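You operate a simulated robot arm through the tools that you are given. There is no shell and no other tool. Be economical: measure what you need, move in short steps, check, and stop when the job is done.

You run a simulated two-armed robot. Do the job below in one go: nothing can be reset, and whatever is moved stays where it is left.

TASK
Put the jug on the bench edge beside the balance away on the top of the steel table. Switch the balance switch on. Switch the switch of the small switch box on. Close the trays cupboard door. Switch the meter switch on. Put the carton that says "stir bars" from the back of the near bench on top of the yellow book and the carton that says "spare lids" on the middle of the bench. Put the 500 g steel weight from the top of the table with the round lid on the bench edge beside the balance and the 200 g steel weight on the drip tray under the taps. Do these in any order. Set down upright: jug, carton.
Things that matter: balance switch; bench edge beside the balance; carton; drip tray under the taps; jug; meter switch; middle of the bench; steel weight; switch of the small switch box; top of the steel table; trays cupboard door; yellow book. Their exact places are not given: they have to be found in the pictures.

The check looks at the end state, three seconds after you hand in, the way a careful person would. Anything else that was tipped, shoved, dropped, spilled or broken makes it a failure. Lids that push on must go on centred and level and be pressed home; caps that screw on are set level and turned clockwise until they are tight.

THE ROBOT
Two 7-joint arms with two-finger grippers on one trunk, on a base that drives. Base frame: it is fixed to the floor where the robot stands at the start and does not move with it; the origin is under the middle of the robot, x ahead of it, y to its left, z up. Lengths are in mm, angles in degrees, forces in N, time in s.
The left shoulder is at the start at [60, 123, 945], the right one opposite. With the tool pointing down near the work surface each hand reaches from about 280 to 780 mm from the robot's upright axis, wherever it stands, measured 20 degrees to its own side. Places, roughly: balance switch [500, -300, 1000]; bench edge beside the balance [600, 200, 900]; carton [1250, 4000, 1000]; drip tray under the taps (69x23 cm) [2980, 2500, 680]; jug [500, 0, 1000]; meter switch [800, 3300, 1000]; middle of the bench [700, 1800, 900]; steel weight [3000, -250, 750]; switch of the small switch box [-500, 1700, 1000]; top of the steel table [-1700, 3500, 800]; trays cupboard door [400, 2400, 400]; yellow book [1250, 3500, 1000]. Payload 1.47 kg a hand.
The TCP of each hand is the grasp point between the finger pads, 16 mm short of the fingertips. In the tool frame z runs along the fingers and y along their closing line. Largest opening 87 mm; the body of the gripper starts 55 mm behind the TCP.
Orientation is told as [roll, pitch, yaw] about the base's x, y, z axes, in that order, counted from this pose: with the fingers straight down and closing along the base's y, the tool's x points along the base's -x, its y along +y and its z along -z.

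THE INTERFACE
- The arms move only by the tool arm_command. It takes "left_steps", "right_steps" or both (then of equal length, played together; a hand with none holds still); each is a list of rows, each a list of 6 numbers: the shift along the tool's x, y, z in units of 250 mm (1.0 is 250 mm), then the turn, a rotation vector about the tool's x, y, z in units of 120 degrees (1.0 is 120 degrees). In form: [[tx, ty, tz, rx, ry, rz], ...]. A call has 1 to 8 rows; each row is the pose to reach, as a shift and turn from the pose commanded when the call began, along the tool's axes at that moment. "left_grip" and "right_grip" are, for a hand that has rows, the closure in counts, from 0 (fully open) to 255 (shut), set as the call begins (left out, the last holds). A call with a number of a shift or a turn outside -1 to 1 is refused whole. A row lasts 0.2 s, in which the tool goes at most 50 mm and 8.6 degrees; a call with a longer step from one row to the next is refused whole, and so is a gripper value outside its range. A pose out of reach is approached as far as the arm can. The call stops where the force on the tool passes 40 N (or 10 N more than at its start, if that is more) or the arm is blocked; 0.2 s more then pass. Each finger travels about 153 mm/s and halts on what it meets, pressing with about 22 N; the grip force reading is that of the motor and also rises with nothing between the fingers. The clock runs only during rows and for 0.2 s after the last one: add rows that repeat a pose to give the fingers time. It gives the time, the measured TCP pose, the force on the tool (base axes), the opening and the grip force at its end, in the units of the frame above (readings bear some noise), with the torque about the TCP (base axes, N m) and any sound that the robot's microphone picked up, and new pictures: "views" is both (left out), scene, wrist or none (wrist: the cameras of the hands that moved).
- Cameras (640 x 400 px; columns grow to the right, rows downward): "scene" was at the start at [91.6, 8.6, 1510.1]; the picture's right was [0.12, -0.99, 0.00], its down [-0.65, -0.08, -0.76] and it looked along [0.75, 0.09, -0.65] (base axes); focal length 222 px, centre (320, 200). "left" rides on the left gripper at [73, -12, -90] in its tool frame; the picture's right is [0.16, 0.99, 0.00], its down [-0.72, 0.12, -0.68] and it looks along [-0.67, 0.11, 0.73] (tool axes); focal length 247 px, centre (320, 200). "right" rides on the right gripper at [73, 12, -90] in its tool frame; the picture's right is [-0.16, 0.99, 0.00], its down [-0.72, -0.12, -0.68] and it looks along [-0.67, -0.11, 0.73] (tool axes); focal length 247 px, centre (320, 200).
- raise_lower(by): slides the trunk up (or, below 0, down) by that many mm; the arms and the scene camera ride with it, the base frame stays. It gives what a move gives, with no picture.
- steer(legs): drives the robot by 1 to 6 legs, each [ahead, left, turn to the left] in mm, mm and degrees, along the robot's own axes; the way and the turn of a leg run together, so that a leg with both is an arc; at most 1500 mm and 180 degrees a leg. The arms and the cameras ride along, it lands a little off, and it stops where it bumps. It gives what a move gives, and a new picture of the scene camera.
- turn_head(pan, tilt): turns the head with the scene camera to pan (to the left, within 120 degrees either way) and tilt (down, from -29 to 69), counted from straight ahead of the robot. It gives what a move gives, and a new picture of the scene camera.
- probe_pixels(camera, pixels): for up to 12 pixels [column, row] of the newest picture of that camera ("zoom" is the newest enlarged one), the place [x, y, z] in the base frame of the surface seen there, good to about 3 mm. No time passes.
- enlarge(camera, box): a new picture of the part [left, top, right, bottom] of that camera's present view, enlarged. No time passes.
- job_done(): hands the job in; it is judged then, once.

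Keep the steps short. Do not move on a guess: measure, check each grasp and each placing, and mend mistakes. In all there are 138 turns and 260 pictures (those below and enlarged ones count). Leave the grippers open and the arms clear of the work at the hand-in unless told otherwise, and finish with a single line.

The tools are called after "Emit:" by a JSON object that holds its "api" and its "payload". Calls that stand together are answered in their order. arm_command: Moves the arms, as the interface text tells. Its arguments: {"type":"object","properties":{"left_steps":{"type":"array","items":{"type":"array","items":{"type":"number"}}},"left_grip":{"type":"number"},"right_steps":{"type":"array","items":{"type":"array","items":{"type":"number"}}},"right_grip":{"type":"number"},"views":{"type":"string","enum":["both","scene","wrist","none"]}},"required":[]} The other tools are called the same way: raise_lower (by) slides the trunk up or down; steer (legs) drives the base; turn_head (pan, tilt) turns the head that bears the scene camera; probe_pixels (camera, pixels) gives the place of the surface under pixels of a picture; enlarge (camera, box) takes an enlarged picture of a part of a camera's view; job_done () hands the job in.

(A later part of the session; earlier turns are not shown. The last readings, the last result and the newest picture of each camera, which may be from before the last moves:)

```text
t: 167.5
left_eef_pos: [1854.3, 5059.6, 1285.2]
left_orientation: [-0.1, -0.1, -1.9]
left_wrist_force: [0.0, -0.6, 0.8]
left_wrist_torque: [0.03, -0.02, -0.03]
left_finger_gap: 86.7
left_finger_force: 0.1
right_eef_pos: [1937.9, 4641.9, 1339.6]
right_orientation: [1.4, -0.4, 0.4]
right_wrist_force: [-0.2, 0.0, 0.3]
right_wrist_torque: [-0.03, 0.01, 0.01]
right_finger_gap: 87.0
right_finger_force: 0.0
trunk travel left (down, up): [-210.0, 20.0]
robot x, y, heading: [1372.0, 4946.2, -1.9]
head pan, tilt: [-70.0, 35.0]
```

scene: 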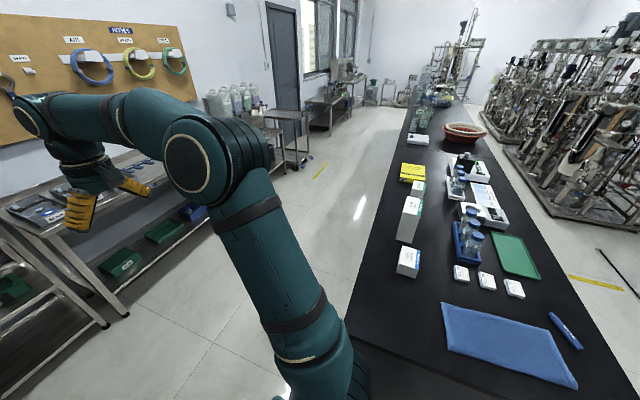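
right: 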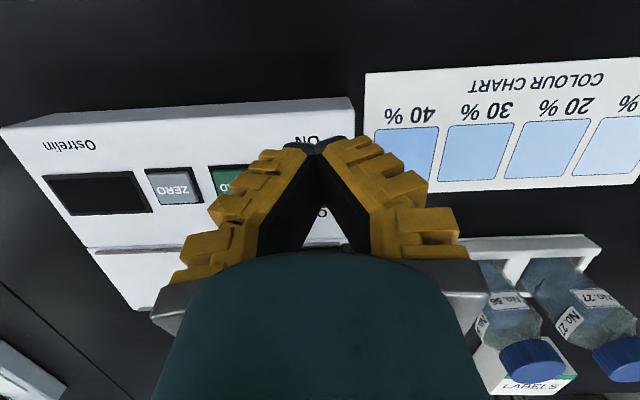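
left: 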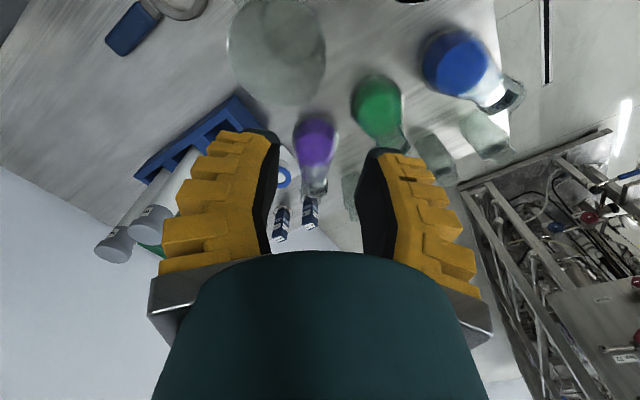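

A wide aisle behind the bench. I drive round to stand behind it, facing -x, at about (1820,4090).

Emit:
{"api": "turn_head", "payload": {"pan": 0, "tilt": 40}}

Emit:
{"api": "steer", "payload": {"legs": [[480, 0, 2], [0, 0, -90], [850, 0, 0], [0, 0, -90]]}}

```text
t: 168.9
left_eef_pos: [1856.3, 5059.6, 1285.8]
left_orientation: [-0.1, -0.2, -2.0]
left_wrist_force: [0.1, -0.4, 0.3]
left_wrist_torque: [0.02, 0.03, -0.01]
left_finger_gap: 87.1
left_finger_force: 0.1
right_eef_pos: [1938.5, 4641.9, 1340.7]
right_orientation: [1.4, -0.4, 0.4]
right_wrist_force: [0.9, 0.8, 0.9]
right_wrist_torque: [-0.01, 0.03, 0.0]
right_finger_gap: 86.8
right_finger_force: 0.0
trunk travel left (down, up): [-210.0, 20.0]
robot x, y, heading: [1370.5, 4950.8, -1.7]
head pan, tilt: [0.0, 40.0]
```

scene: 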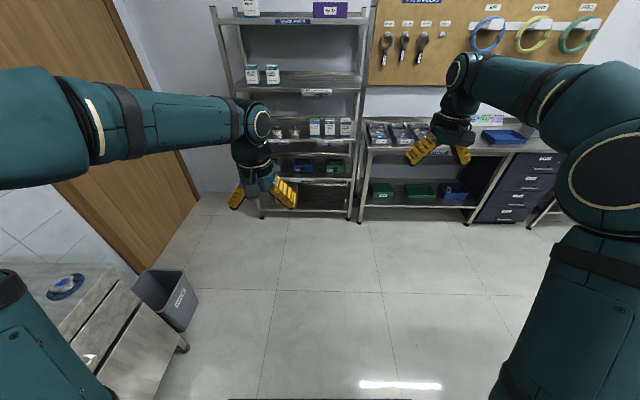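

```text
t: 183.6
left_eef_pos: [1382.4, 3965.5, 1285.6]
left_orientation: [-0.1, -0.1, 180.0]
left_wrist_force: [0.1, -0.3, -0.3]
left_wrist_torque: [0.01, 0.04, 0.04]
left_finger_gap: 87.1
left_finger_force: 0.1
right_eef_pos: [1285.7, 4381.5, 1339.8]
right_orientation: [1.4, -0.4, -177.8]
right_wrist_force: [0.2, -0.1, 0.4]
right_wrist_torque: [0.01, 0.0, -0.03]
right_finger_gap: 86.9
right_finger_force: 0.1
trunk travel left (down, up): [-210.0, 20.0]
robot x, y, heading: [1866.1, 4092.3, 180.0]
head pan, tilt: [0.0, 40.0]
```

scene: 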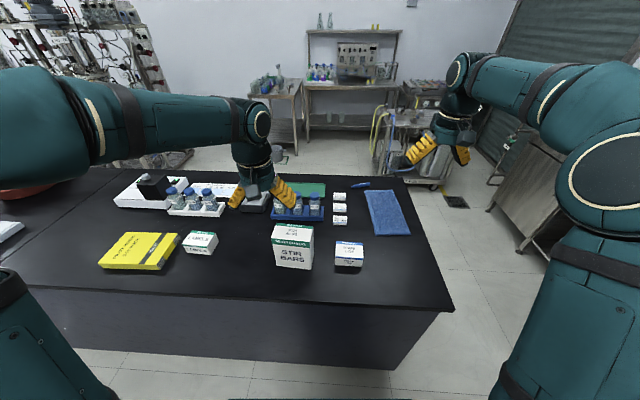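

Perfect position. I measure both cartons and the book.

Emit:
{"api": "enlarge", "payload": {"camera": "scene", "box": [260, 210, 380, 285]}}

Emit:
{"api": "probe_pixels", "payload": {"camera": "scene", "pixels": [[275, 226], [312, 227], [310, 246], [272, 240], [338, 243], [362, 243], [363, 255], [336, 254], [124, 234], [176, 237], [158, 262], [101, 258]]}}

Emit:
{"api": "probe_pixels", "payload": {"camera": "scene", "pixels": [[292, 234], [350, 248], [140, 246], [292, 255], [350, 261], [200, 240], [300, 300], [445, 305], [187, 247], [215, 247]]}}

```text
5.33 times, centred on (320, 248) of scene
```

zoom: 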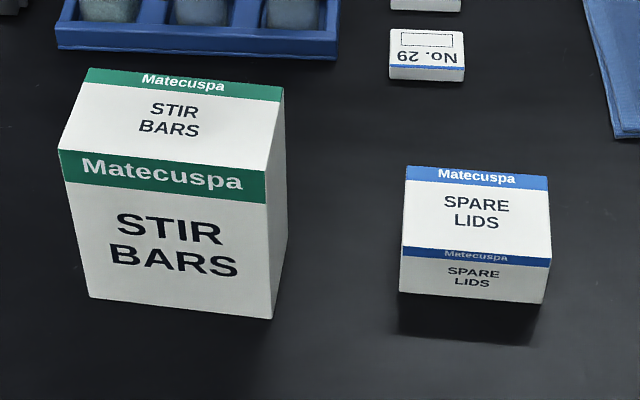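

```text
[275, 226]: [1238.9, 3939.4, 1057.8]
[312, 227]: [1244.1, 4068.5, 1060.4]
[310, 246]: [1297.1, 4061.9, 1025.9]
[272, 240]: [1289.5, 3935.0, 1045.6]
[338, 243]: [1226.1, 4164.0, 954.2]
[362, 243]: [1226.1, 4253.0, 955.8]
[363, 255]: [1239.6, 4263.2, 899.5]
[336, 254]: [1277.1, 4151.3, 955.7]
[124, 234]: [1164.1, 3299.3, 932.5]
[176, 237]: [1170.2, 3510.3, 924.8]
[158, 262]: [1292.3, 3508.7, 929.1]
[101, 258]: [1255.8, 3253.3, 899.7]
```

```text
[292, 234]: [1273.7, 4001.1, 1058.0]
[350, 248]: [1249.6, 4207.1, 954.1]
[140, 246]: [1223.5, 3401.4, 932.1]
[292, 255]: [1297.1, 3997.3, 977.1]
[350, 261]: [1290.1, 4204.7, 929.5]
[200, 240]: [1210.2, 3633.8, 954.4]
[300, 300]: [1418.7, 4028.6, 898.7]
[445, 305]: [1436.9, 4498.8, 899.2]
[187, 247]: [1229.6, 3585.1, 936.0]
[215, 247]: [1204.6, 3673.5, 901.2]
```

Emit:
{"api": "probe_pixels", "payload": {"camera": "zoom", "pixels": [[92, 75], [280, 92], [265, 195], [66, 152], [272, 312], [92, 292], [410, 172], [545, 181], [545, 255], [406, 246], [544, 297], [404, 287]]}}

```text
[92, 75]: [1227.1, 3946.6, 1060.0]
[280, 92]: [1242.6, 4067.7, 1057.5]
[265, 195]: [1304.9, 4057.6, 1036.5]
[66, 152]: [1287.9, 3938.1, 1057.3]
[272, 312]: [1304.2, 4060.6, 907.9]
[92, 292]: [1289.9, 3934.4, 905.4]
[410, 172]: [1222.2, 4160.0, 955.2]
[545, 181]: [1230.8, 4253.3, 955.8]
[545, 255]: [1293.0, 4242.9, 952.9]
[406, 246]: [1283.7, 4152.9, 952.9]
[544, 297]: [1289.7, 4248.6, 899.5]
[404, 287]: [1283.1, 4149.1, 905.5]
```

Stir bars: centre (1265,4002), 64 mm across, top 1060, turned 7°. Spare lids: centre (1257,4202), 62 mm across, top 955, turned 5°. I move the left hand over the stir-bars carton while turning it.

Emit:
{"api": "arm_command", "payload": {"left_steps": [[-0.06, -0.02, 0, 0, 0, -0.07], [-0.12, -0.04, 0, 0, 0, -0.14], [-0.18, -0.06, 0, 0, 0, -0.21], [-0.24, -0.08, 0.0, 0, 0, -0.28], [-0.3, -0.1, 0.05, 0, 0, -0.35], [-0.36, -0.12, 0.1, 0, 0, -0.42], [-0.42, -0.14, 0.15, 0, 0, -0.49], [-0.467, -0.148, 0.2, 0, 0, -0.56]], "left_grip": 0, "views": "none"}}

Emit:
{"api": "arm_command", "payload": {"left_steps": [[0, 0, 0.06, 0, 0, -0.065], [0, 0, 0.12, 0, 0, -0.129], [0, 0, 0.2, 0, 0, -0.129]], "views": "both"}}

```text
t: 185.4
left_eef_pos: [1264.9, 4002.8, 1235.6]
left_orientation: [-0.2, 0.0, -112.7]
left_wrist_force: [-0.8, 0.0, 1.0]
left_wrist_torque: [0.01, 0.0, 0.01]
left_finger_gap: 86.9
left_finger_force: 0.1
right_eef_pos: [1284.8, 4381.3, 1339.5]
right_orientation: [1.3, -0.3, -177.7]
right_wrist_force: [-0.6, 0.6, 0.6]
right_wrist_torque: [0.02, 0.0, -0.03]
right_finger_gap: 87.0
right_finger_force: 0.0
trunk travel left (down, up): [-210.0, 20.0]
robot x, y, heading: [1866.1, 4094.3, 179.6]
head pan, tilt: [0.0, 40.0]
```

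```text
t: 186.2
left_eef_pos: [1266.8, 4003.0, 1185.4]
left_orientation: [-0.3, 0.1, -97.3]
left_wrist_force: [-0.4, -1.0, -0.1]
left_wrist_torque: [-0.01, -0.02, -0.03]
left_finger_gap: 87.1
left_finger_force: 0.1
right_eef_pos: [1285.7, 4381.6, 1338.5]
right_orientation: [1.3, -0.3, -177.8]
right_wrist_force: [0.3, -0.2, 0.8]
right_wrist_torque: [0.04, 0.01, -0.02]
right_finger_gap: 87.0
right_finger_force: 0.1
trunk travel left (down, up): [-210.0, 20.0]
robot x, y, heading: [1864.7, 4093.9, 179.8]
head pan, tilt: [0.0, 40.0]
```

scene: 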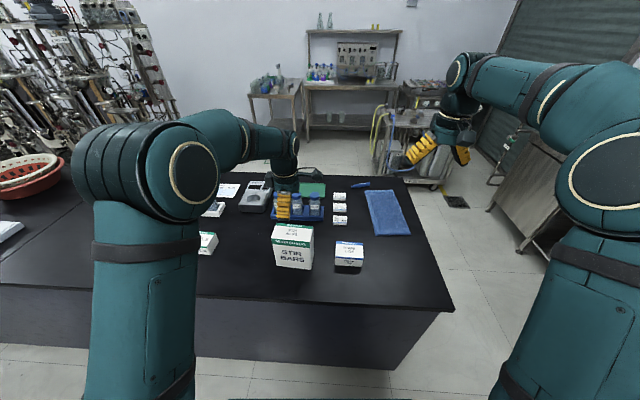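
left: 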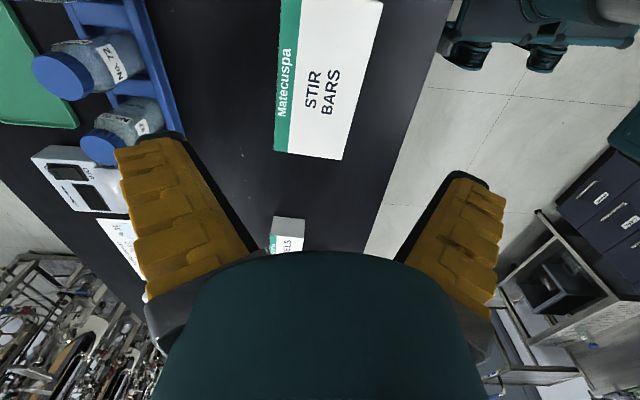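

I check the box edges in the left camera before descending.

Emit:
{"api": "probe_pixels", "payload": {"camera": "left", "pixels": [[277, 148], [342, 157], [283, 40], [370, 40], [282, 85], [358, 85]]}}

```text
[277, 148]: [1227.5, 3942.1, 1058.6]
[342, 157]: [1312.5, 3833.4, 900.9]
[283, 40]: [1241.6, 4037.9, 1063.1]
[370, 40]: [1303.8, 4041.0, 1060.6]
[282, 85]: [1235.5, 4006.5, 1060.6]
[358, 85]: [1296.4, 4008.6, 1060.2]
```

Centred (x 1235–1297 at the hand). I descend to z≈1033 and close.

Emit:
{"api": "arm_command", "payload": {"left_steps": [[0, 0, 0.14, 0, 0, 0], [0, 0, 0.28, 0, 0, 0], [0, 0, 0.42, 0, 0, 0], [0, 0, 0.54, 0, 0, 0], [0, 0, 0.61, 0, 0, 0]], "views": "none"}}

Emit:
{"api": "arm_command", "payload": {"left_steps": [[0, 0, 0, 0, 0, 0], [0, 0, 0, 0, 0, 0], [0, 0, 0, 0, 0, 0], [0, 0, 0, 0, 0, 0], [0, 0, -0.04, 0, 0, 0], [0, 0, -0.1, 0, 0, 0], [0, 0, -0.2, 0, 0, 0]], "left_grip": 255, "views": "both"}}

```text
t: 187.4
left_eef_pos: [1263.9, 4005.0, 1033.0]
left_orientation: [-0.1, 0.1, -97.4]
left_wrist_force: [0.1, -0.4, 0.2]
left_wrist_torque: [0.0, 0.01, 0.0]
left_finger_gap: 86.9
left_finger_force: 0.1
right_eef_pos: [1284.5, 4381.6, 1340.0]
right_orientation: [1.4, -0.4, -177.8]
right_wrist_force: [-0.7, -0.8, 0.6]
right_wrist_torque: [0.02, -0.01, -0.02]
right_finger_gap: 87.0
right_finger_force: 0.2
trunk travel left (down, up): [-210.0, 20.0]
robot x, y, heading: [1860.5, 4090.1, 179.7]
head pan, tilt: [0.0, 40.0]
```

```text
t: 189.0
left_eef_pos: [1264.6, 4004.7, 1084.4]
left_orientation: [-0.1, 0.1, -97.5]
left_wrist_force: [0.2, -0.3, -3.1]
left_wrist_torque: [0.04, 0.01, 0.03]
left_finger_gap: 74.4
left_finger_force: 22.1
right_eef_pos: [1286.6, 4382.4, 1339.1]
right_orientation: [1.4, -0.4, -177.8]
right_wrist_force: [0.5, 0.7, 0.0]
right_wrist_torque: [0.01, 0.01, -0.01]
right_finger_gap: 86.9
right_finger_force: 0.0
trunk travel left (down, up): [-210.0, 20.0]
robot x, y, heading: [1861.0, 4092.8, 180.0]
head pan, tilt: [0.0, 40.0]
```

scene: 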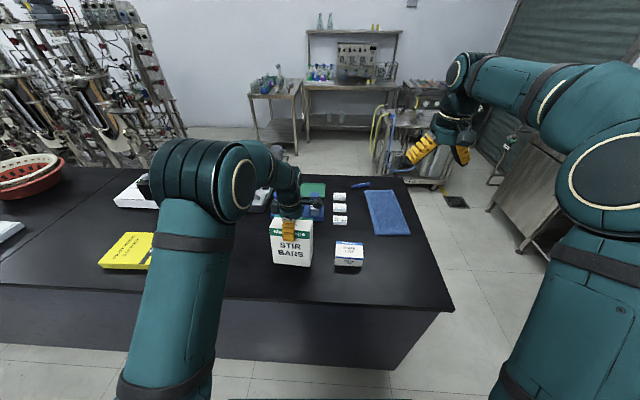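
left: 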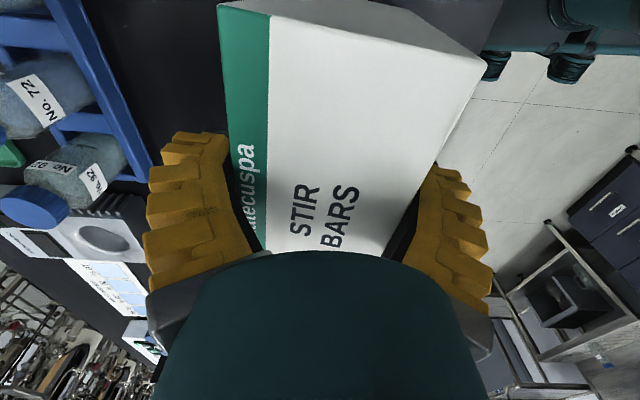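

Gap 74 mm, about 3 N weight: the carton is held. I lift it higher and bring the right hand over the spare-lids carton, turning it.

Emit:
{"api": "arm_command", "payload": {"right_steps": [[-0.018, 0.09, 0.05, 0, 0, 0.07], [-0.036, 0.18, 0.1, 0, 0, 0.14], [-0.054, 0.27, 0.18, 0, 0, 0.21], [-0.072, 0.36, 0.26, 0, 0, 0.28], [-0.09, 0.45, 0.35, 0, 0, 0.35], [-0.108, 0.54, 0.44, 0, 0, 0.42], [-0.126, 0.63, 0.53, 0, 0, 0.49], [-0.144, 0.715, 0.62, 0, 0, 0.56]], "left_steps": [[0, 0, -0.08, 0, 0, 0], [0, 0, -0.16, 0, 0, 0], [0, 0, -0.24, 0, 0, 0], [0, 0, -0.32, 0, 0, 0], [0, 0, -0.4, 0, 0, 0], [0, 0, -0.46, 0, 0, 0], [0, 0, -0.5, 0, 0, 0], [0, 0, -0.5, 0, 0, 0]], "right_grip": 0, "views": "none"}}

Emit:
{"api": "arm_command", "payload": {"right_steps": [[0, 0, 0.06, 0, 0, 0.065], [0, 0, 0.12, 0, 0, 0.13], [0, 0, 0.18, 0, 0, 0.195], [0, 0, 0.26, 0, 0, 0.2525], [0, 0, 0.34, 0, 0, 0.2525]], "views": "both"}}

```text
t: 190.8
left_eef_pos: [1264.3, 4003.3, 1208.7]
left_orientation: [-0.1, 0.1, -97.3]
left_wrist_force: [0.4, 0.4, -3.2]
left_wrist_torque: [0.03, 0.01, 0.0]
left_finger_gap: 73.9
left_finger_force: 21.8
right_eef_pos: [1255.2, 4197.3, 1187.2]
right_orientation: [0.8, 1.1, 115.0]
right_wrist_force: [-0.5, -0.1, -0.1]
right_wrist_torque: [0.02, 0.03, 0.0]
right_finger_gap: 87.0
right_finger_force: 0.0
trunk travel left (down, up): [-210.0, 20.0]
robot x, y, heading: [1863.7, 4094.1, 179.8]
head pan, tilt: [0.0, 40.0]
```

```text
t: 192.0
left_eef_pos: [1265.5, 4003.5, 1207.6]
left_orientation: [-0.1, 0.1, -97.2]
left_wrist_force: [-0.1, 0.0, -3.5]
left_wrist_torque: [0.04, 0.05, -0.01]
left_finger_gap: 73.8
left_finger_force: 22.0
right_eef_pos: [1255.3, 4194.0, 1102.7]
right_orientation: [0.1, 1.4, 84.6]
right_wrist_force: [0.3, 0.5, 0.2]
right_wrist_torque: [0.03, 0.01, -0.02]
right_finger_gap: 86.9
right_finger_force: 0.1
trunk travel left (down, up): [-210.0, 20.0]
robot x, y, heading: [1864.2, 4095.8, 179.9]
head pan, tilt: [0.0, 40.0]
```

scene: 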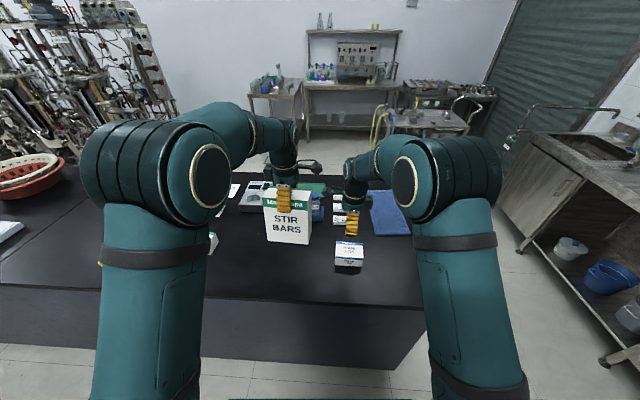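
right: 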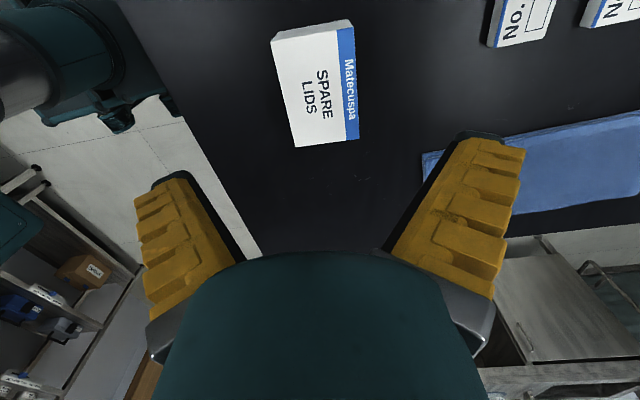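

I probe the lids carton edges from the right camera.

Emit:
{"api": "probe_pixels", "payload": {"camera": "right", "pixels": [[285, 90], [353, 90], [298, 140], [355, 134], [280, 45], [346, 30]]}}

```text
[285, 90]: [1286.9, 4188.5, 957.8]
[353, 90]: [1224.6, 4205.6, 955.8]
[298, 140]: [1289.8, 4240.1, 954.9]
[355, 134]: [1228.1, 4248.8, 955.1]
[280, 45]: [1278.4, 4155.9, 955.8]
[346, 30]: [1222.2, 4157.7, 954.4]
```

Centre at x≈1257. I descend and grip the lids carton, then lift.

Emit:
{"api": "arm_command", "payload": {"right_steps": [[-0.03, -0.008, 0.15, 0, 0, 0], [-0.03, -0.008, 0.3, 0, 0, 0], [-0.03, -0.008, 0.45, 0, 0, 0], [-0.03, -0.008, 0.6, 0, 0, 0], [-0.03, -0.008, 0.68, 0, 0, 0]], "views": "none"}}

Emit:
{"api": "arm_command", "payload": {"right_steps": [[0, 0, 0, 0, 0, 0], [0, 0, 0, 0, 0, 0], [0, 0, 0, 0, 0, 0], [0, 0, 0, 0, 0, 0], [0, 0, -0.06, 0, 0, 0], [0, 0, -0.16, 0, 0, 0], [0, 0, -0.3, 0, 0, 0], [0, 0, -0.45, 0, 0, 0]], "right_grip": 255, "views": "both"}}

```text
t: 193.2
left_eef_pos: [1265.5, 4003.1, 1208.8]
left_orientation: [-0.1, 0.1, -97.3]
left_wrist_force: [0.2, -0.1, -2.7]
left_wrist_torque: [0.01, 0.01, 0.03]
left_finger_gap: 73.6
left_finger_force: 21.8
right_eef_pos: [1258.4, 4198.0, 932.5]
right_orientation: [0.2, 1.4, 84.7]
right_wrist_force: [0.3, 0.5, -0.7]
right_wrist_torque: [-0.04, 0.04, 0.03]
right_finger_gap: 87.3
right_finger_force: 0.0
trunk travel left (down, up): [-210.0, 20.0]
robot x, y, heading: [1862.3, 4096.4, 179.8]
head pan, tilt: [0.0, 40.0]
```

```text
t: 195.0
left_eef_pos: [1266.3, 4003.3, 1208.1]
left_orientation: [-0.1, 0.0, -97.4]
left_wrist_force: [0.1, 0.8, -1.8]
left_wrist_torque: [0.0, 0.01, 0.0]
left_finger_gap: 73.3
left_finger_force: 22.3
right_eef_pos: [1258.0, 4199.1, 1046.5]
right_orientation: [0.3, 1.4, 84.9]
right_wrist_force: [-0.1, 0.4, -1.7]
right_wrist_torque: [0.0, -0.03, -0.02]
right_finger_gap: 78.9
right_finger_force: 21.6
trunk travel left (down, up): [-210.0, 20.0]
robot x, y, heading: [1865.4, 4092.8, 179.8]
head pan, tilt: [0.0, 40.0]
```

scene: 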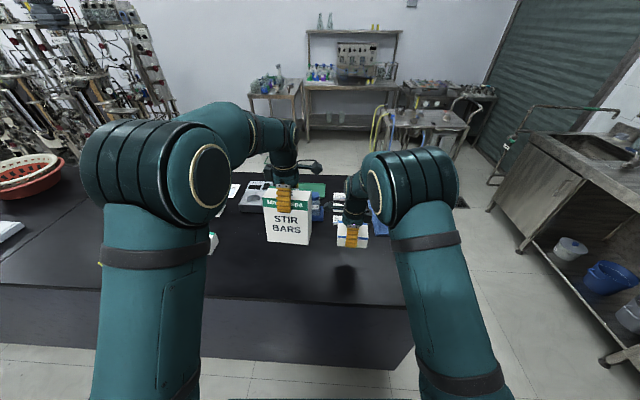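
right: 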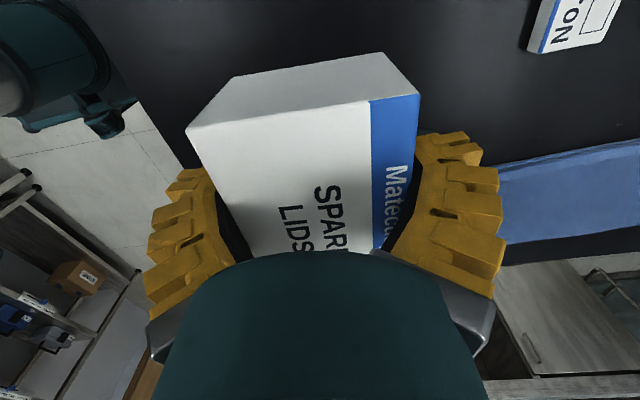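

Both cartons are held. I raise the right hand and strafe 600 mm to the left, in front of the yellow book.

Emit:
{"api": "arm_command", "payload": {"right_steps": [[0, 0, -0.12, 0, 0, 0], [0, 0, -0.24, 0, 0, 0], [0, 0, -0.36, 0, 0, 0], [0, 0, -0.48, 0, 0, 0], [0, 0, -0.6, 0, 0, 0]], "views": "none"}}

Emit:
{"api": "steer", "payload": {"legs": [[0, 580, 0]]}}

```text
t: 196.2
left_eef_pos: [1265.6, 4002.9, 1209.5]
left_orientation: [0.0, 0.0, -97.2]
left_wrist_force: [0.1, -0.1, -2.6]
left_wrist_torque: [0.01, 0.08, 0.0]
left_finger_gap: 73.2
left_finger_force: 22.2
right_eef_pos: [1259.2, 4204.3, 1197.0]
right_orientation: [0.2, 1.4, 84.8]
right_wrist_force: [0.9, 0.1, -0.2]
right_wrist_torque: [-0.04, 0.01, -0.01]
right_finger_gap: 78.6
right_finger_force: 21.9
trunk travel left (down, up): [-210.0, 20.0]
robot x, y, heading: [1866.3, 4092.5, 180.1]
head pan, tilt: [0.0, 40.0]
```

```text
t: 201.8
left_eef_pos: [1264.2, 3423.4, 1208.4]
left_orientation: [-0.1, 0.2, -97.5]
left_wrist_force: [1.0, 0.4, -3.7]
left_wrist_torque: [0.03, 0.04, 0.02]
left_finger_gap: 72.7
left_finger_force: 22.0
right_eef_pos: [1258.5, 3623.2, 1195.3]
right_orientation: [0.2, 1.5, 84.6]
right_wrist_force: [0.0, -0.3, -1.1]
right_wrist_torque: [0.0, 0.01, -0.05]
right_finger_gap: 77.8
right_finger_force: 22.3
trunk travel left (down, up): [-210.0, 20.0]
robot x, y, heading: [1863.4, 3512.3, 179.9]
head pan, tilt: [0.0, 40.0]
```

scene: 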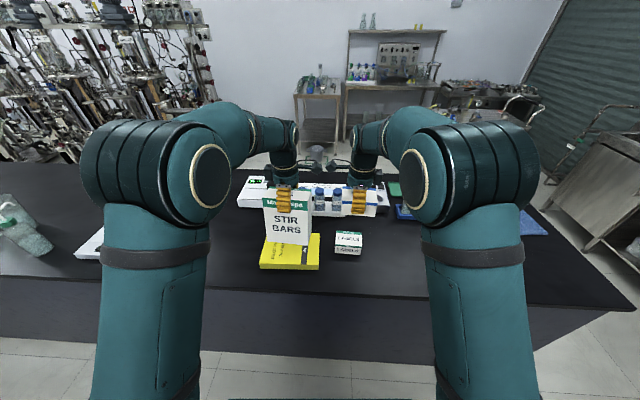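

I probe the book and check the carton in the left hand.

Emit:
{"api": "enlarge", "payload": {"camera": "scene", "box": [240, 180, 380, 280]}}

Emit:
{"api": "enlarge", "payload": {"camera": "left", "box": [0, 0, 640, 400]}}

Emit:
{"api": "probe_pixels", "payload": {"camera": "scene", "pixels": [[263, 262], [317, 264], [319, 235], [265, 240], [266, 205], [308, 208], [307, 240], [267, 236]]}}

```text
4.00 times, centred on (310, 230) of scene
```

zoom: 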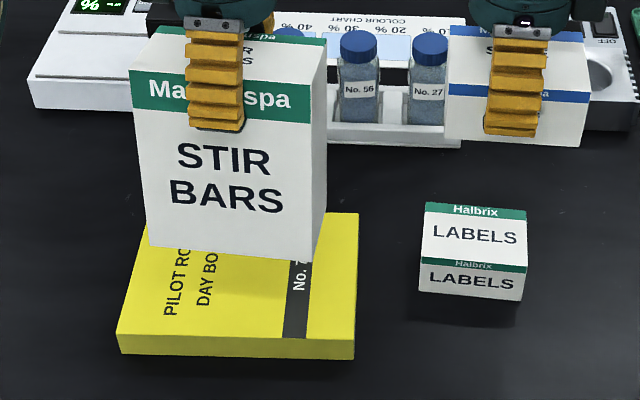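

```text
1.00 times, centred on (320, 200) of left (not enlarged: the box is as wide or as high as the picture)
```

zoom: 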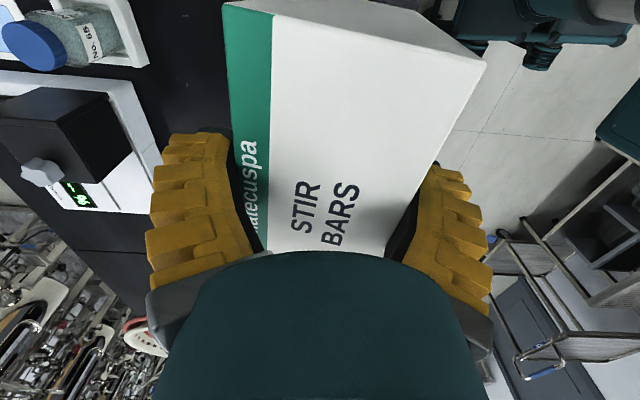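

```text
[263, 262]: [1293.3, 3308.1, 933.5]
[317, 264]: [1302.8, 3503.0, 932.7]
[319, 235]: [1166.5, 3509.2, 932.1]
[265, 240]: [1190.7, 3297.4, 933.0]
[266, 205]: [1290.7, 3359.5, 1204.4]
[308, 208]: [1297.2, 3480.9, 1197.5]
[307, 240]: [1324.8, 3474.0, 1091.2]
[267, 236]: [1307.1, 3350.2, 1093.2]
```

The front face of the held carton may be tilted. I probe interior points of it.

Emit:
{"api": "probe_pixels", "payload": {"camera": "scene", "pixels": [[277, 213], [279, 225], [281, 238], [295, 218], [296, 228], [297, 240], [311, 215], [312, 228], [313, 241], [330, 205], [345, 212], [382, 212]]}}

```text
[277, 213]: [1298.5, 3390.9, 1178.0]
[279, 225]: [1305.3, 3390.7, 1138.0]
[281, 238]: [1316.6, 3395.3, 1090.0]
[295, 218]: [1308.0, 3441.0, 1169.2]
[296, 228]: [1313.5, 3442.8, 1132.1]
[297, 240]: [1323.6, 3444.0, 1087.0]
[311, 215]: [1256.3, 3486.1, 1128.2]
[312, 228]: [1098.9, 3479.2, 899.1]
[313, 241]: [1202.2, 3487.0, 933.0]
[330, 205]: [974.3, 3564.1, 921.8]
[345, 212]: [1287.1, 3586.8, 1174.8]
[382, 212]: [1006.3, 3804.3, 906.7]
```

The carton hangs tilted about 12° in the grip, its bottom toward the robot. I correct by tilting the hand +11.6° about its x while moving over the book centre (1233,3404) and descending partway.

Emit:
{"api": "arm_command", "payload": {"left_steps": [[-0.03, -0.04, 0.05, 0.03, 0, 0], [-0.06, -0.08, 0.1, 0.06, 0, 0], [-0.087, -0.114, 0.18, 0.097, 0, 0], [-0.087, -0.114, 0.28, 0.097, 0, 0], [-0.087, -0.114, 0.36, 0.097, 0, 0]], "views": "scene"}}

Emit:
{"api": "enlarge", "payload": {"camera": "scene", "box": [240, 180, 380, 280]}}

```text
t: 203.0
left_eef_pos: [1232.3, 3405.4, 1118.5]
left_orientation: [-11.7, 0.1, -97.4]
left_wrist_force: [0.5, -0.3, -3.3]
left_wrist_torque: [0.03, 0.01, 0.03]
left_finger_gap: 72.1
left_finger_force: 22.0
right_eef_pos: [1257.2, 3623.6, 1196.8]
right_orientation: [0.2, 1.4, 84.5]
right_wrist_force: [-0.1, 0.3, -1.4]
right_wrist_torque: [-0.03, -0.02, 0.01]
right_finger_gap: 77.9
right_finger_force: 22.0
trunk travel left (down, up): [-210.0, 20.0]
robot x, y, heading: [1864.4, 3516.7, 180.0]
head pan, tilt: [0.0, 40.0]
```

scene: 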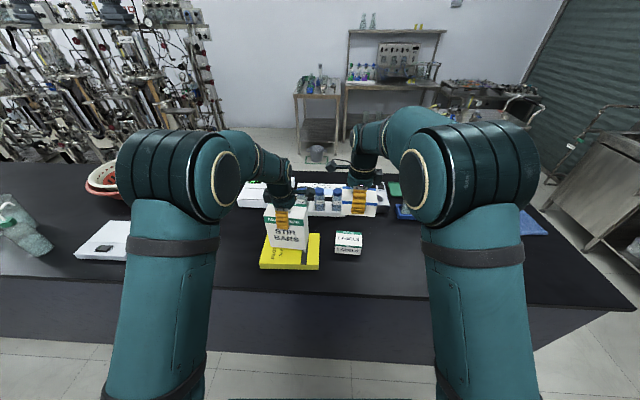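

```text
4.00 times, centred on (310, 230) of scene
```

zoom: 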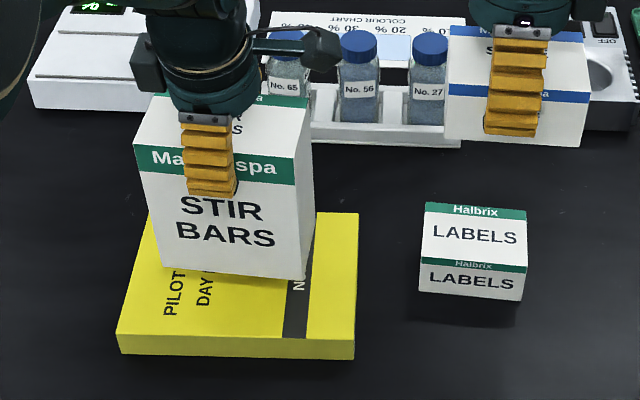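

Emit:
{"api": "probe_pixels", "payload": {"camera": "zoom", "pixels": [[160, 180], [165, 230], [170, 258], [280, 195], [285, 240], [288, 268], [168, 265], [255, 200], [262, 270]]}}

```text
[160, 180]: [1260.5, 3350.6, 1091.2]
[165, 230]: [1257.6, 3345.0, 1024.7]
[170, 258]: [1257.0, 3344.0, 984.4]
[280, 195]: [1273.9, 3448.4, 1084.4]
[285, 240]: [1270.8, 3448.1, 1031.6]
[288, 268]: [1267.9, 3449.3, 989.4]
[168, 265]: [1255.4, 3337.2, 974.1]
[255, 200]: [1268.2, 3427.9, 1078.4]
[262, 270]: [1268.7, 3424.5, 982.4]
```

The face is upright within 2°. I take 2° back and lower it the last 41 mm gently.

Emit:
{"api": "arm_command", "payload": {"left_steps": [[0.0, 0.0, 0.05, -0.015, 0, 0], [0, -0.01, 0.1, -0.015, 0, 0], [0, -0.02, 0.13, -0.015, 0, 0], [0, -0.025, 0.15, -0.015, 0, 0], [0, -0.027, 0.16, -0.015, 0, 0], [0, -0.029, 0.17, -0.015, 0, 0]], "views": "none"}}

```text
t: 204.4
left_eef_pos: [1216.0, 3406.9, 1078.3]
left_orientation: [-9.9, 0.1, -97.4]
left_wrist_force: [1.1, 0.4, 0.9]
left_wrist_torque: [-0.08, -0.03, 0.0]
left_finger_gap: 72.4
left_finger_force: 22.2
right_eef_pos: [1259.2, 3623.8, 1197.3]
right_orientation: [0.2, 1.4, 84.6]
right_wrist_force: [1.2, 0.3, -1.5]
right_wrist_torque: [0.0, 0.01, -0.01]
right_finger_gap: 77.7
right_finger_force: 21.4
trunk travel left (down, up): [-210.0, 20.0]
robot x, y, heading: [1862.0, 3514.0, 179.8]
head pan, tilt: [0.0, 40.0]
```

Contact begins (force +0.9). I lower 4 mm more straight down and release.

Emit:
{"api": "arm_command", "payload": {"left_steps": [[0, 0.002, 0.008, 0, 0, 0], [0, 0.003, 0.016, 0, 0, 0], [0, 0.003, 0.016, 0, 0, 0]], "views": "scene"}}

Emit:
{"api": "enlarge", "payload": {"camera": "scene", "box": [240, 180, 380, 280]}}

Emit:
{"api": "probe_pixels", "payload": {"camera": "zoom", "pixels": [[160, 190], [165, 230], [170, 260], [280, 195], [285, 240], [288, 268]]}}

```text
t: 205.2
left_eef_pos: [1218.0, 3406.8, 1076.5]
left_orientation: [-10.2, 0.1, -97.4]
left_wrist_force: [5.7, -2.2, 18.9]
left_wrist_torque: [0.02, -0.4, 0.03]
left_finger_gap: 74.0
left_finger_force: 21.6
right_eef_pos: [1260.1, 3623.5, 1197.9]
right_orientation: [0.3, 1.3, 84.7]
right_wrist_force: [-0.1, 0.3, -0.7]
right_wrist_torque: [-0.01, -0.01, -0.02]
right_finger_gap: 77.2
right_finger_force: 22.0
trunk travel left (down, up): [-210.0, 20.0]
robot x, y, heading: [1861.7, 3511.4, 180.1]
head pan, tilt: [0.0, 40.0]
```

scene: 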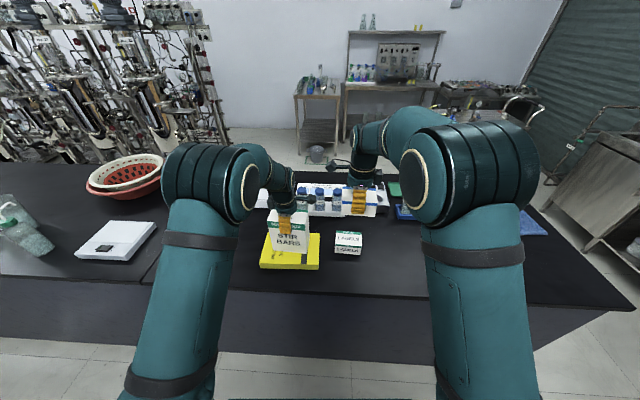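

```text
4.00 times, centred on (310, 230) of scene
```

zoom: 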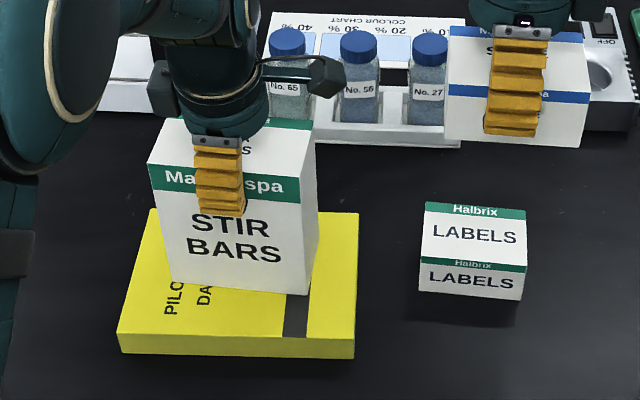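

```text
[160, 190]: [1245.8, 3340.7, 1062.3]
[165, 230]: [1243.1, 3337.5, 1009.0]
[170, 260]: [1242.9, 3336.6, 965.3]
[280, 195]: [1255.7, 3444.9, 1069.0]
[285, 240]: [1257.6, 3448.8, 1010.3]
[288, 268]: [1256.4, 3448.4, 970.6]
```

It is seated on the book, upright. I open and withdraw along the tool axis.

Emit:
{"api": "arm_command", "payload": {"left_steps": [[0, 0, 0, 0, 0, 0], [0, 0, 0, 0, 0, 0], [0, 0, 0, 0, 0, 0]], "left_grip": 0, "views": "none"}}

Emit:
{"api": "arm_command", "payload": {"left_steps": [[0, 0, -0.06, 0, 0, 0], [0, 0, -0.16, 0, 0, 0], [0, 0, -0.3, 0, 0, 0], [0, 0, -0.45, -0.03, 0, 0], [0, 0, -0.6, -0.06, 0, 0], [0, 0, -0.75, -0.085, 0, 0]], "views": "scene"}}

Emit:
{"api": "enlarge", "payload": {"camera": "scene", "box": [240, 180, 380, 280]}}

Emit:
{"api": "probe_pixels", "payload": {"camera": "zoom", "pixels": [[480, 50], [485, 90], [490, 125], [560, 55], [570, 100], [575, 135], [450, 125]]}}

```text
t: 206.0
left_eef_pos: [1216.2, 3407.0, 1074.0]
left_orientation: [-10.0, 0.1, -97.4]
left_wrist_force: [0.0, 1.0, 0.5]
left_wrist_torque: [-0.02, 0.03, 0.02]
left_finger_gap: 86.9
left_finger_force: 0.0
right_eef_pos: [1257.8, 3624.1, 1196.6]
right_orientation: [0.2, 1.4, 84.6]
right_wrist_force: [0.0, 0.2, -2.0]
right_wrist_torque: [-0.02, -0.03, -0.01]
right_finger_gap: 77.2
right_finger_force: 21.9
trunk travel left (down, up): [-210.0, 20.0]
robot x, y, heading: [1862.3, 3512.9, 179.9]
head pan, tilt: [0.0, 40.0]
```

```text
t: 207.4
left_eef_pos: [1249.0, 3402.4, 1259.6]
left_orientation: [0.2, 0.2, -97.5]
left_wrist_force: [0.3, -0.4, -0.1]
left_wrist_torque: [-0.06, 0.0, -0.01]
left_finger_gap: 87.0
left_finger_force: 0.1
right_eef_pos: [1257.5, 3624.0, 1195.7]
right_orientation: [0.2, 1.5, 84.7]
right_wrist_force: [-0.3, 0.3, -1.6]
right_wrist_torque: [-0.03, -0.01, -0.03]
right_finger_gap: 77.0
right_finger_force: 21.7
trunk travel left (down, up): [-210.0, 20.0]
robot x, y, heading: [1863.2, 3511.7, 179.8]
head pan, tilt: [0.0, 40.0]
```

scene: 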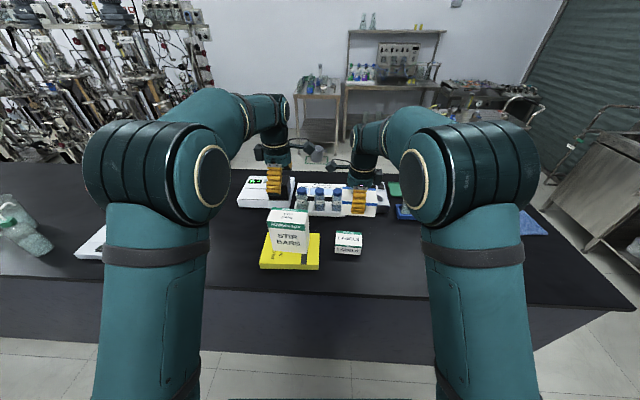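

```text
4.00 times, centred on (310, 230) of scene
```

zoom: 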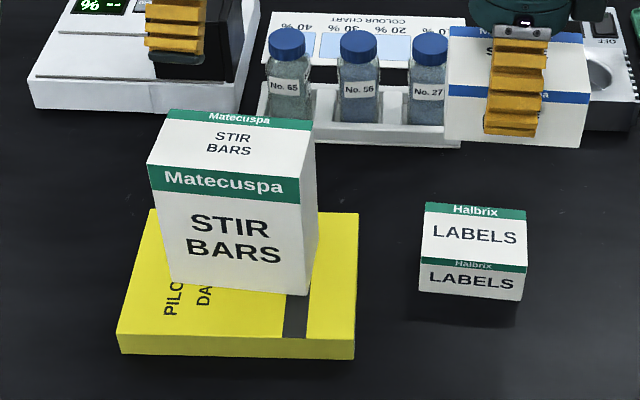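

```text
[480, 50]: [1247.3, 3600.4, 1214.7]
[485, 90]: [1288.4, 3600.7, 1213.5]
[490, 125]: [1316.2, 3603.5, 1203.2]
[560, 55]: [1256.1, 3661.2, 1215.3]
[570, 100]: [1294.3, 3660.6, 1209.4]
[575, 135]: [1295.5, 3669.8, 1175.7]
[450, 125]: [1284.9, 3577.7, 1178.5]
```

The stir-bars carton stands upright on the book; the lids carton is held level. I back off from the bench and turn left to face down the rear aisle (-y).

Emit:
{"api": "turn_head", "payload": {"pan": 0, "tilt": 30}}

Emit:
{"api": "steer", "payload": {"legs": [[-250, 0, 0], [0, 0, 90]]}}

```text
t: 208.1
left_eef_pos: [1247.5, 3403.4, 1258.3]
left_orientation: [0.2, 0.1, -97.5]
left_wrist_force: [-0.6, 0.1, 0.0]
left_wrist_torque: [-0.01, -0.02, 0.01]
left_finger_gap: 87.3
left_finger_force: 0.2
right_eef_pos: [1259.2, 3624.0, 1196.7]
right_orientation: [0.1, 1.4, 84.7]
right_wrist_force: [-0.1, -0.7, -0.6]
right_wrist_torque: [0.04, 0.01, 0.01]
right_finger_gap: 77.0
right_finger_force: 21.6
trunk travel left (down, up): [-210.0, 20.0]
robot x, y, heading: [1861.6, 3513.0, 179.6]
head pan, tilt: [0.0, 30.0]
```

scene: 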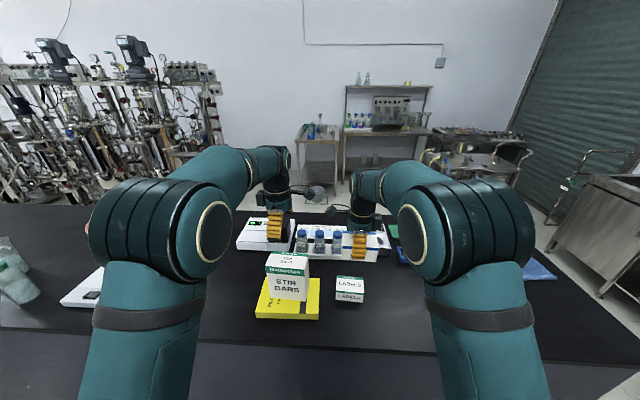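

```text
t: 213.7
left_eef_pos: [2218.0, 2895.9, 1259.5]
left_orientation: [0.2, 0.1, -7.5]
left_wrist_force: [0.1, 0.0, 0.0]
left_wrist_torque: [-0.04, 0.02, -0.02]
left_finger_gap: 87.0
left_finger_force: 0.1
right_eef_pos: [1997.1, 2906.7, 1196.8]
right_orientation: [0.1, 1.4, 174.5]
right_wrist_force: [-0.9, 0.1, -1.5]
right_wrist_torque: [-0.02, -0.03, -0.03]
right_finger_gap: 76.7
right_finger_force: 22.4
trunk travel left (down, up): [-210.0, 20.0]
robot x, y, heading: [2111.5, 3509.9, -90.6]
head pan, tilt: [0.0, 30.0]
```

scene: 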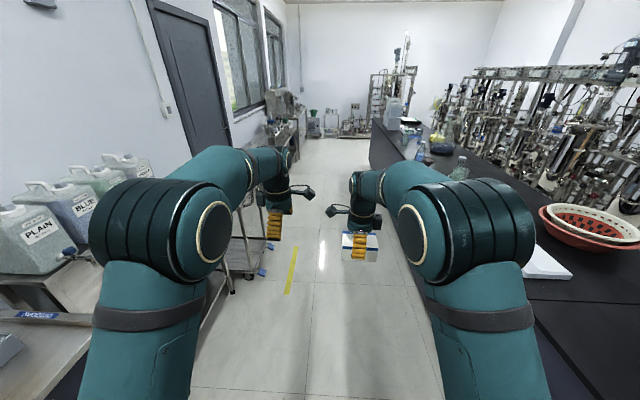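

Free aisle ahead; the tap table and a cart are on the left. I probe how far they reach into the aisle.

Emit:
{"api": "probe_pixels", "payload": {"camera": "scene", "pixels": [[268, 272], [232, 290], [200, 300], [290, 150], [395, 130], [372, 165], [425, 250], [55, 315]]}}

```text
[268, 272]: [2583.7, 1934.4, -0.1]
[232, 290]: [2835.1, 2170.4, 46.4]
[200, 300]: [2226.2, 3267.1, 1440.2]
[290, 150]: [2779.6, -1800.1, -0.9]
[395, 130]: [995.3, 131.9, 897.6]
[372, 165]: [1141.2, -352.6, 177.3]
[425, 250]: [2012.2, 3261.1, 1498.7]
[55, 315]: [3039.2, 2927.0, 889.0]
```

The cart leg is at x=2584. I keep to x≈2000 and drive down to about y=-150.

Emit:
{"api": "steer", "payload": {"legs": [[100, -110, 0.6], [1500, 0, 0], [1500, 0, 0], [500, 0, 0]]}}

```text
t: 232.0
left_eef_pos: [2157.1, -718.2, 1257.7]
left_orientation: [0.2, 0.1, -6.5]
left_wrist_force: [-0.1, 0.7, 0.2]
left_wrist_torque: [0.03, 0.03, -0.01]
left_finger_gap: 87.0
left_finger_force: 0.1
right_eef_pos: [1936.6, -710.4, 1197.0]
right_orientation: [0.2, 1.4, 175.7]
right_wrist_force: [-0.4, -0.3, -1.0]
right_wrist_torque: [0.03, 0.04, -0.02]
right_finger_gap: 74.6
right_finger_force: 22.1
trunk travel left (down, up): [-210.0, 20.0]
robot x, y, heading: [2038.3, -106.6, -89.1]
head pan, tilt: [0.0, 30.0]
```

scene: 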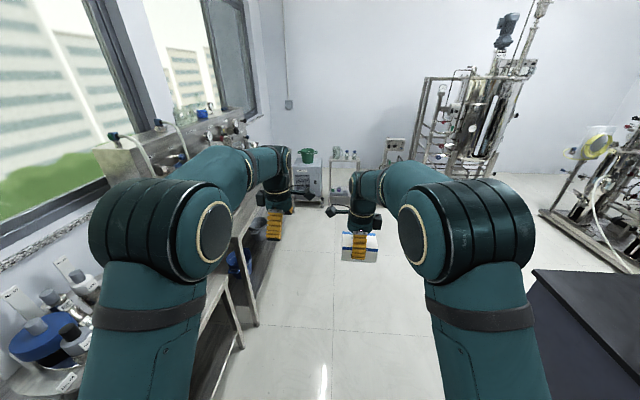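

I turn left to face the tables at the window wall.

Emit:
{"api": "steer", "payload": {"legs": [[0, 0, 89]]}}

Emit:
{"api": "turn_head", "payload": {"pan": 0, "tilt": 42}}

```text
t: 236.2
left_eef_pos: [2653.0, 9.8, 1259.3]
left_orientation: [0.2, 0.0, 83.1]
left_wrist_force: [1.1, -0.1, -0.4]
left_wrist_torque: [-0.03, 0.03, 0.01]
left_finger_gap: 87.1
left_finger_force: 0.1
right_eef_pos: [2644.6, -210.6, 1196.5]
right_orientation: [0.2, 1.5, -94.7]
right_wrist_force: [1.2, -0.2, -1.0]
right_wrist_torque: [0.02, 0.02, 0.02]
right_finger_gap: 74.3
right_finger_force: 22.1
trunk travel left (down, up): [-210.0, 20.0]
robot x, y, heading: [2037.8, -106.5, 0.5]
head pan, tilt: [0.0, 30.0]
```

scene: 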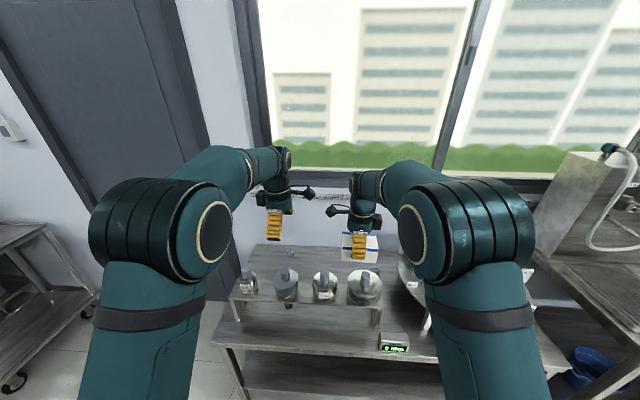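

```text
t: 236.9
left_eef_pos: [2652.8, 8.7, 1258.3]
left_orientation: [0.2, 0.1, 83.2]
left_wrist_force: [-0.2, 0.4, -0.2]
left_wrist_torque: [0.0, 0.02, 0.0]
left_finger_gap: 87.2
left_finger_force: 0.1
right_eef_pos: [2644.3, -211.1, 1196.5]
right_orientation: [0.2, 1.4, -94.6]
right_wrist_force: [0.0, -0.1, -1.2]
right_wrist_torque: [-0.02, 0.03, -0.01]
right_finger_gap: 74.3
right_finger_force: 22.4
trunk travel left (down, up): [-210.0, 20.0]
robot x, y, heading: [2035.6, -110.3, 0.3]
head pan, tilt: [0.0, 42.0]
```

scene: 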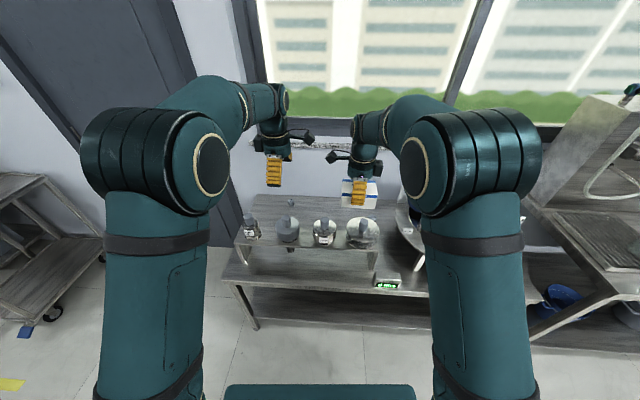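

I zoom on the weights at (250–365,230).

Emit:
{"api": "enlarge", "payload": {"camera": "scene", "box": [220, 185, 440, 320]}}

Emit:
{"api": "enlarge", "payload": {"camera": "scene", "box": [235, 205, 315, 255]}}

Emit:
{"api": "enlarge", "payload": {"camera": "scene", "box": [305, 205, 385, 255]}}

```text
2.91 times, centred on (330, 252) of scene
```

zoom: 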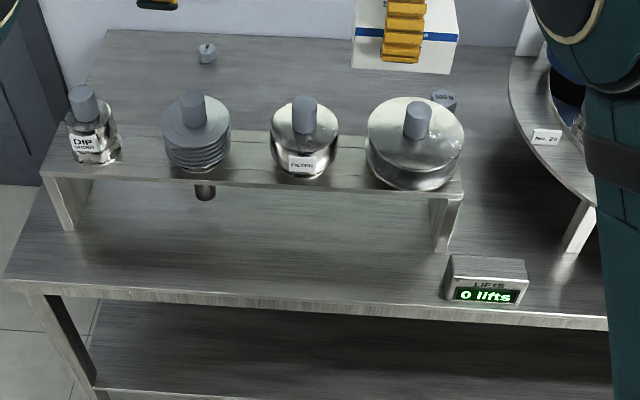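

```text
8.00 times, centred on (275, 230) of scene
```

zoom: 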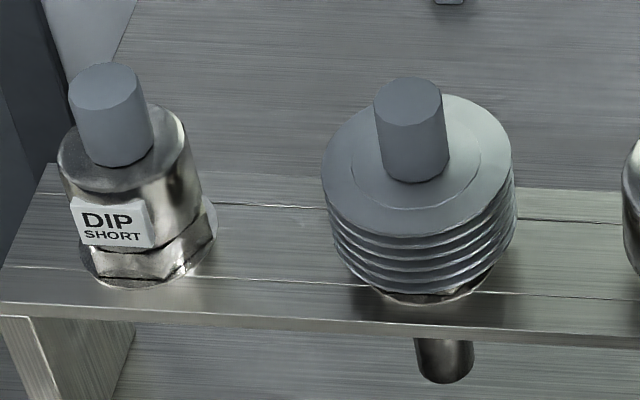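

```text
8.00 times, centred on (345, 230) of scene
```

zoom: 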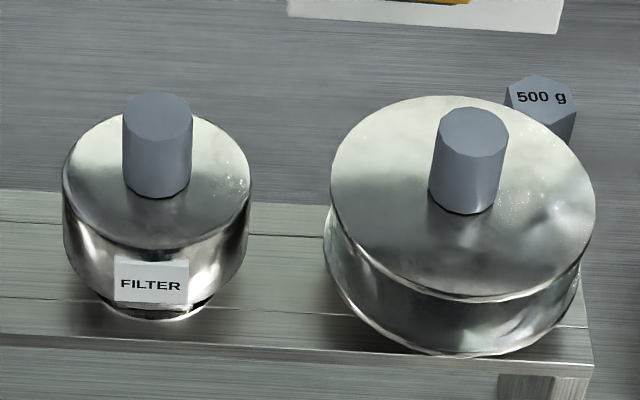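

The 500 g weight stands behind the big lid. Another weight is at (291,203). I read it and probe both.

Emit:
{"api": "enlarge", "payload": {"camera": "scene", "box": [280, 194, 304, 212]}}

Emit:
{"api": "probe_pixels", "payload": {"camera": "scene", "pixels": [[291, 201], [291, 206], [288, 203], [295, 203], [373, 217], [369, 217], [377, 217], [361, 225], [363, 219], [288, 222], [323, 222], [380, 208]]}}

Emit:
{"api": "probe_pixels", "payload": {"camera": "scene", "pixels": [[280, 215], [340, 250], [240, 240], [230, 275], [310, 290], [390, 282], [340, 270], [262, 195], [300, 195], [372, 222]]}}

```text
16.00 times, centred on (292, 203) of scene
```

zoom: 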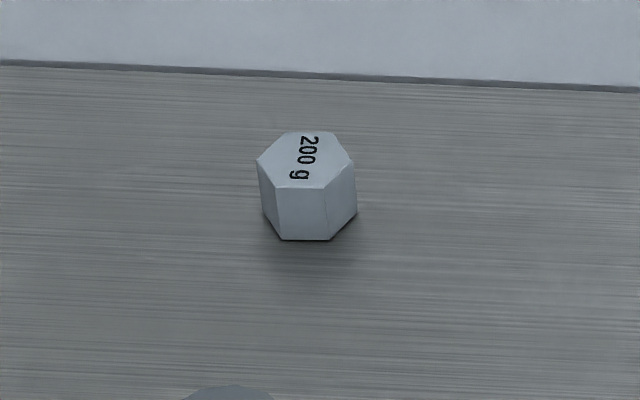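

```text
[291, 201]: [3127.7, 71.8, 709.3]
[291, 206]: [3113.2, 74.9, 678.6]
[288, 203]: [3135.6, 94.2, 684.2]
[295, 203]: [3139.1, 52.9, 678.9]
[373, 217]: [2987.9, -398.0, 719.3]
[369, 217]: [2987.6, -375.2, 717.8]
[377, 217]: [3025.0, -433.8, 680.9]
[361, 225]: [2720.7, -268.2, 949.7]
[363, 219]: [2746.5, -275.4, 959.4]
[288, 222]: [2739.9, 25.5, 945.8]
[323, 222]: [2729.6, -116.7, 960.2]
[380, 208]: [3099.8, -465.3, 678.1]
```

```text
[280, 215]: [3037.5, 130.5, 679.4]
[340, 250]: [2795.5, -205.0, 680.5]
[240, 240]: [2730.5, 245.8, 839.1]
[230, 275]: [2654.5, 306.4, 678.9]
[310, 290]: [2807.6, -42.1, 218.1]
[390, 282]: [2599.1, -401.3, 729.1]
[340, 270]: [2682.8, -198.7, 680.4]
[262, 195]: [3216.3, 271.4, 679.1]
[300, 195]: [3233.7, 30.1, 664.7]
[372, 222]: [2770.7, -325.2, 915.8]
```

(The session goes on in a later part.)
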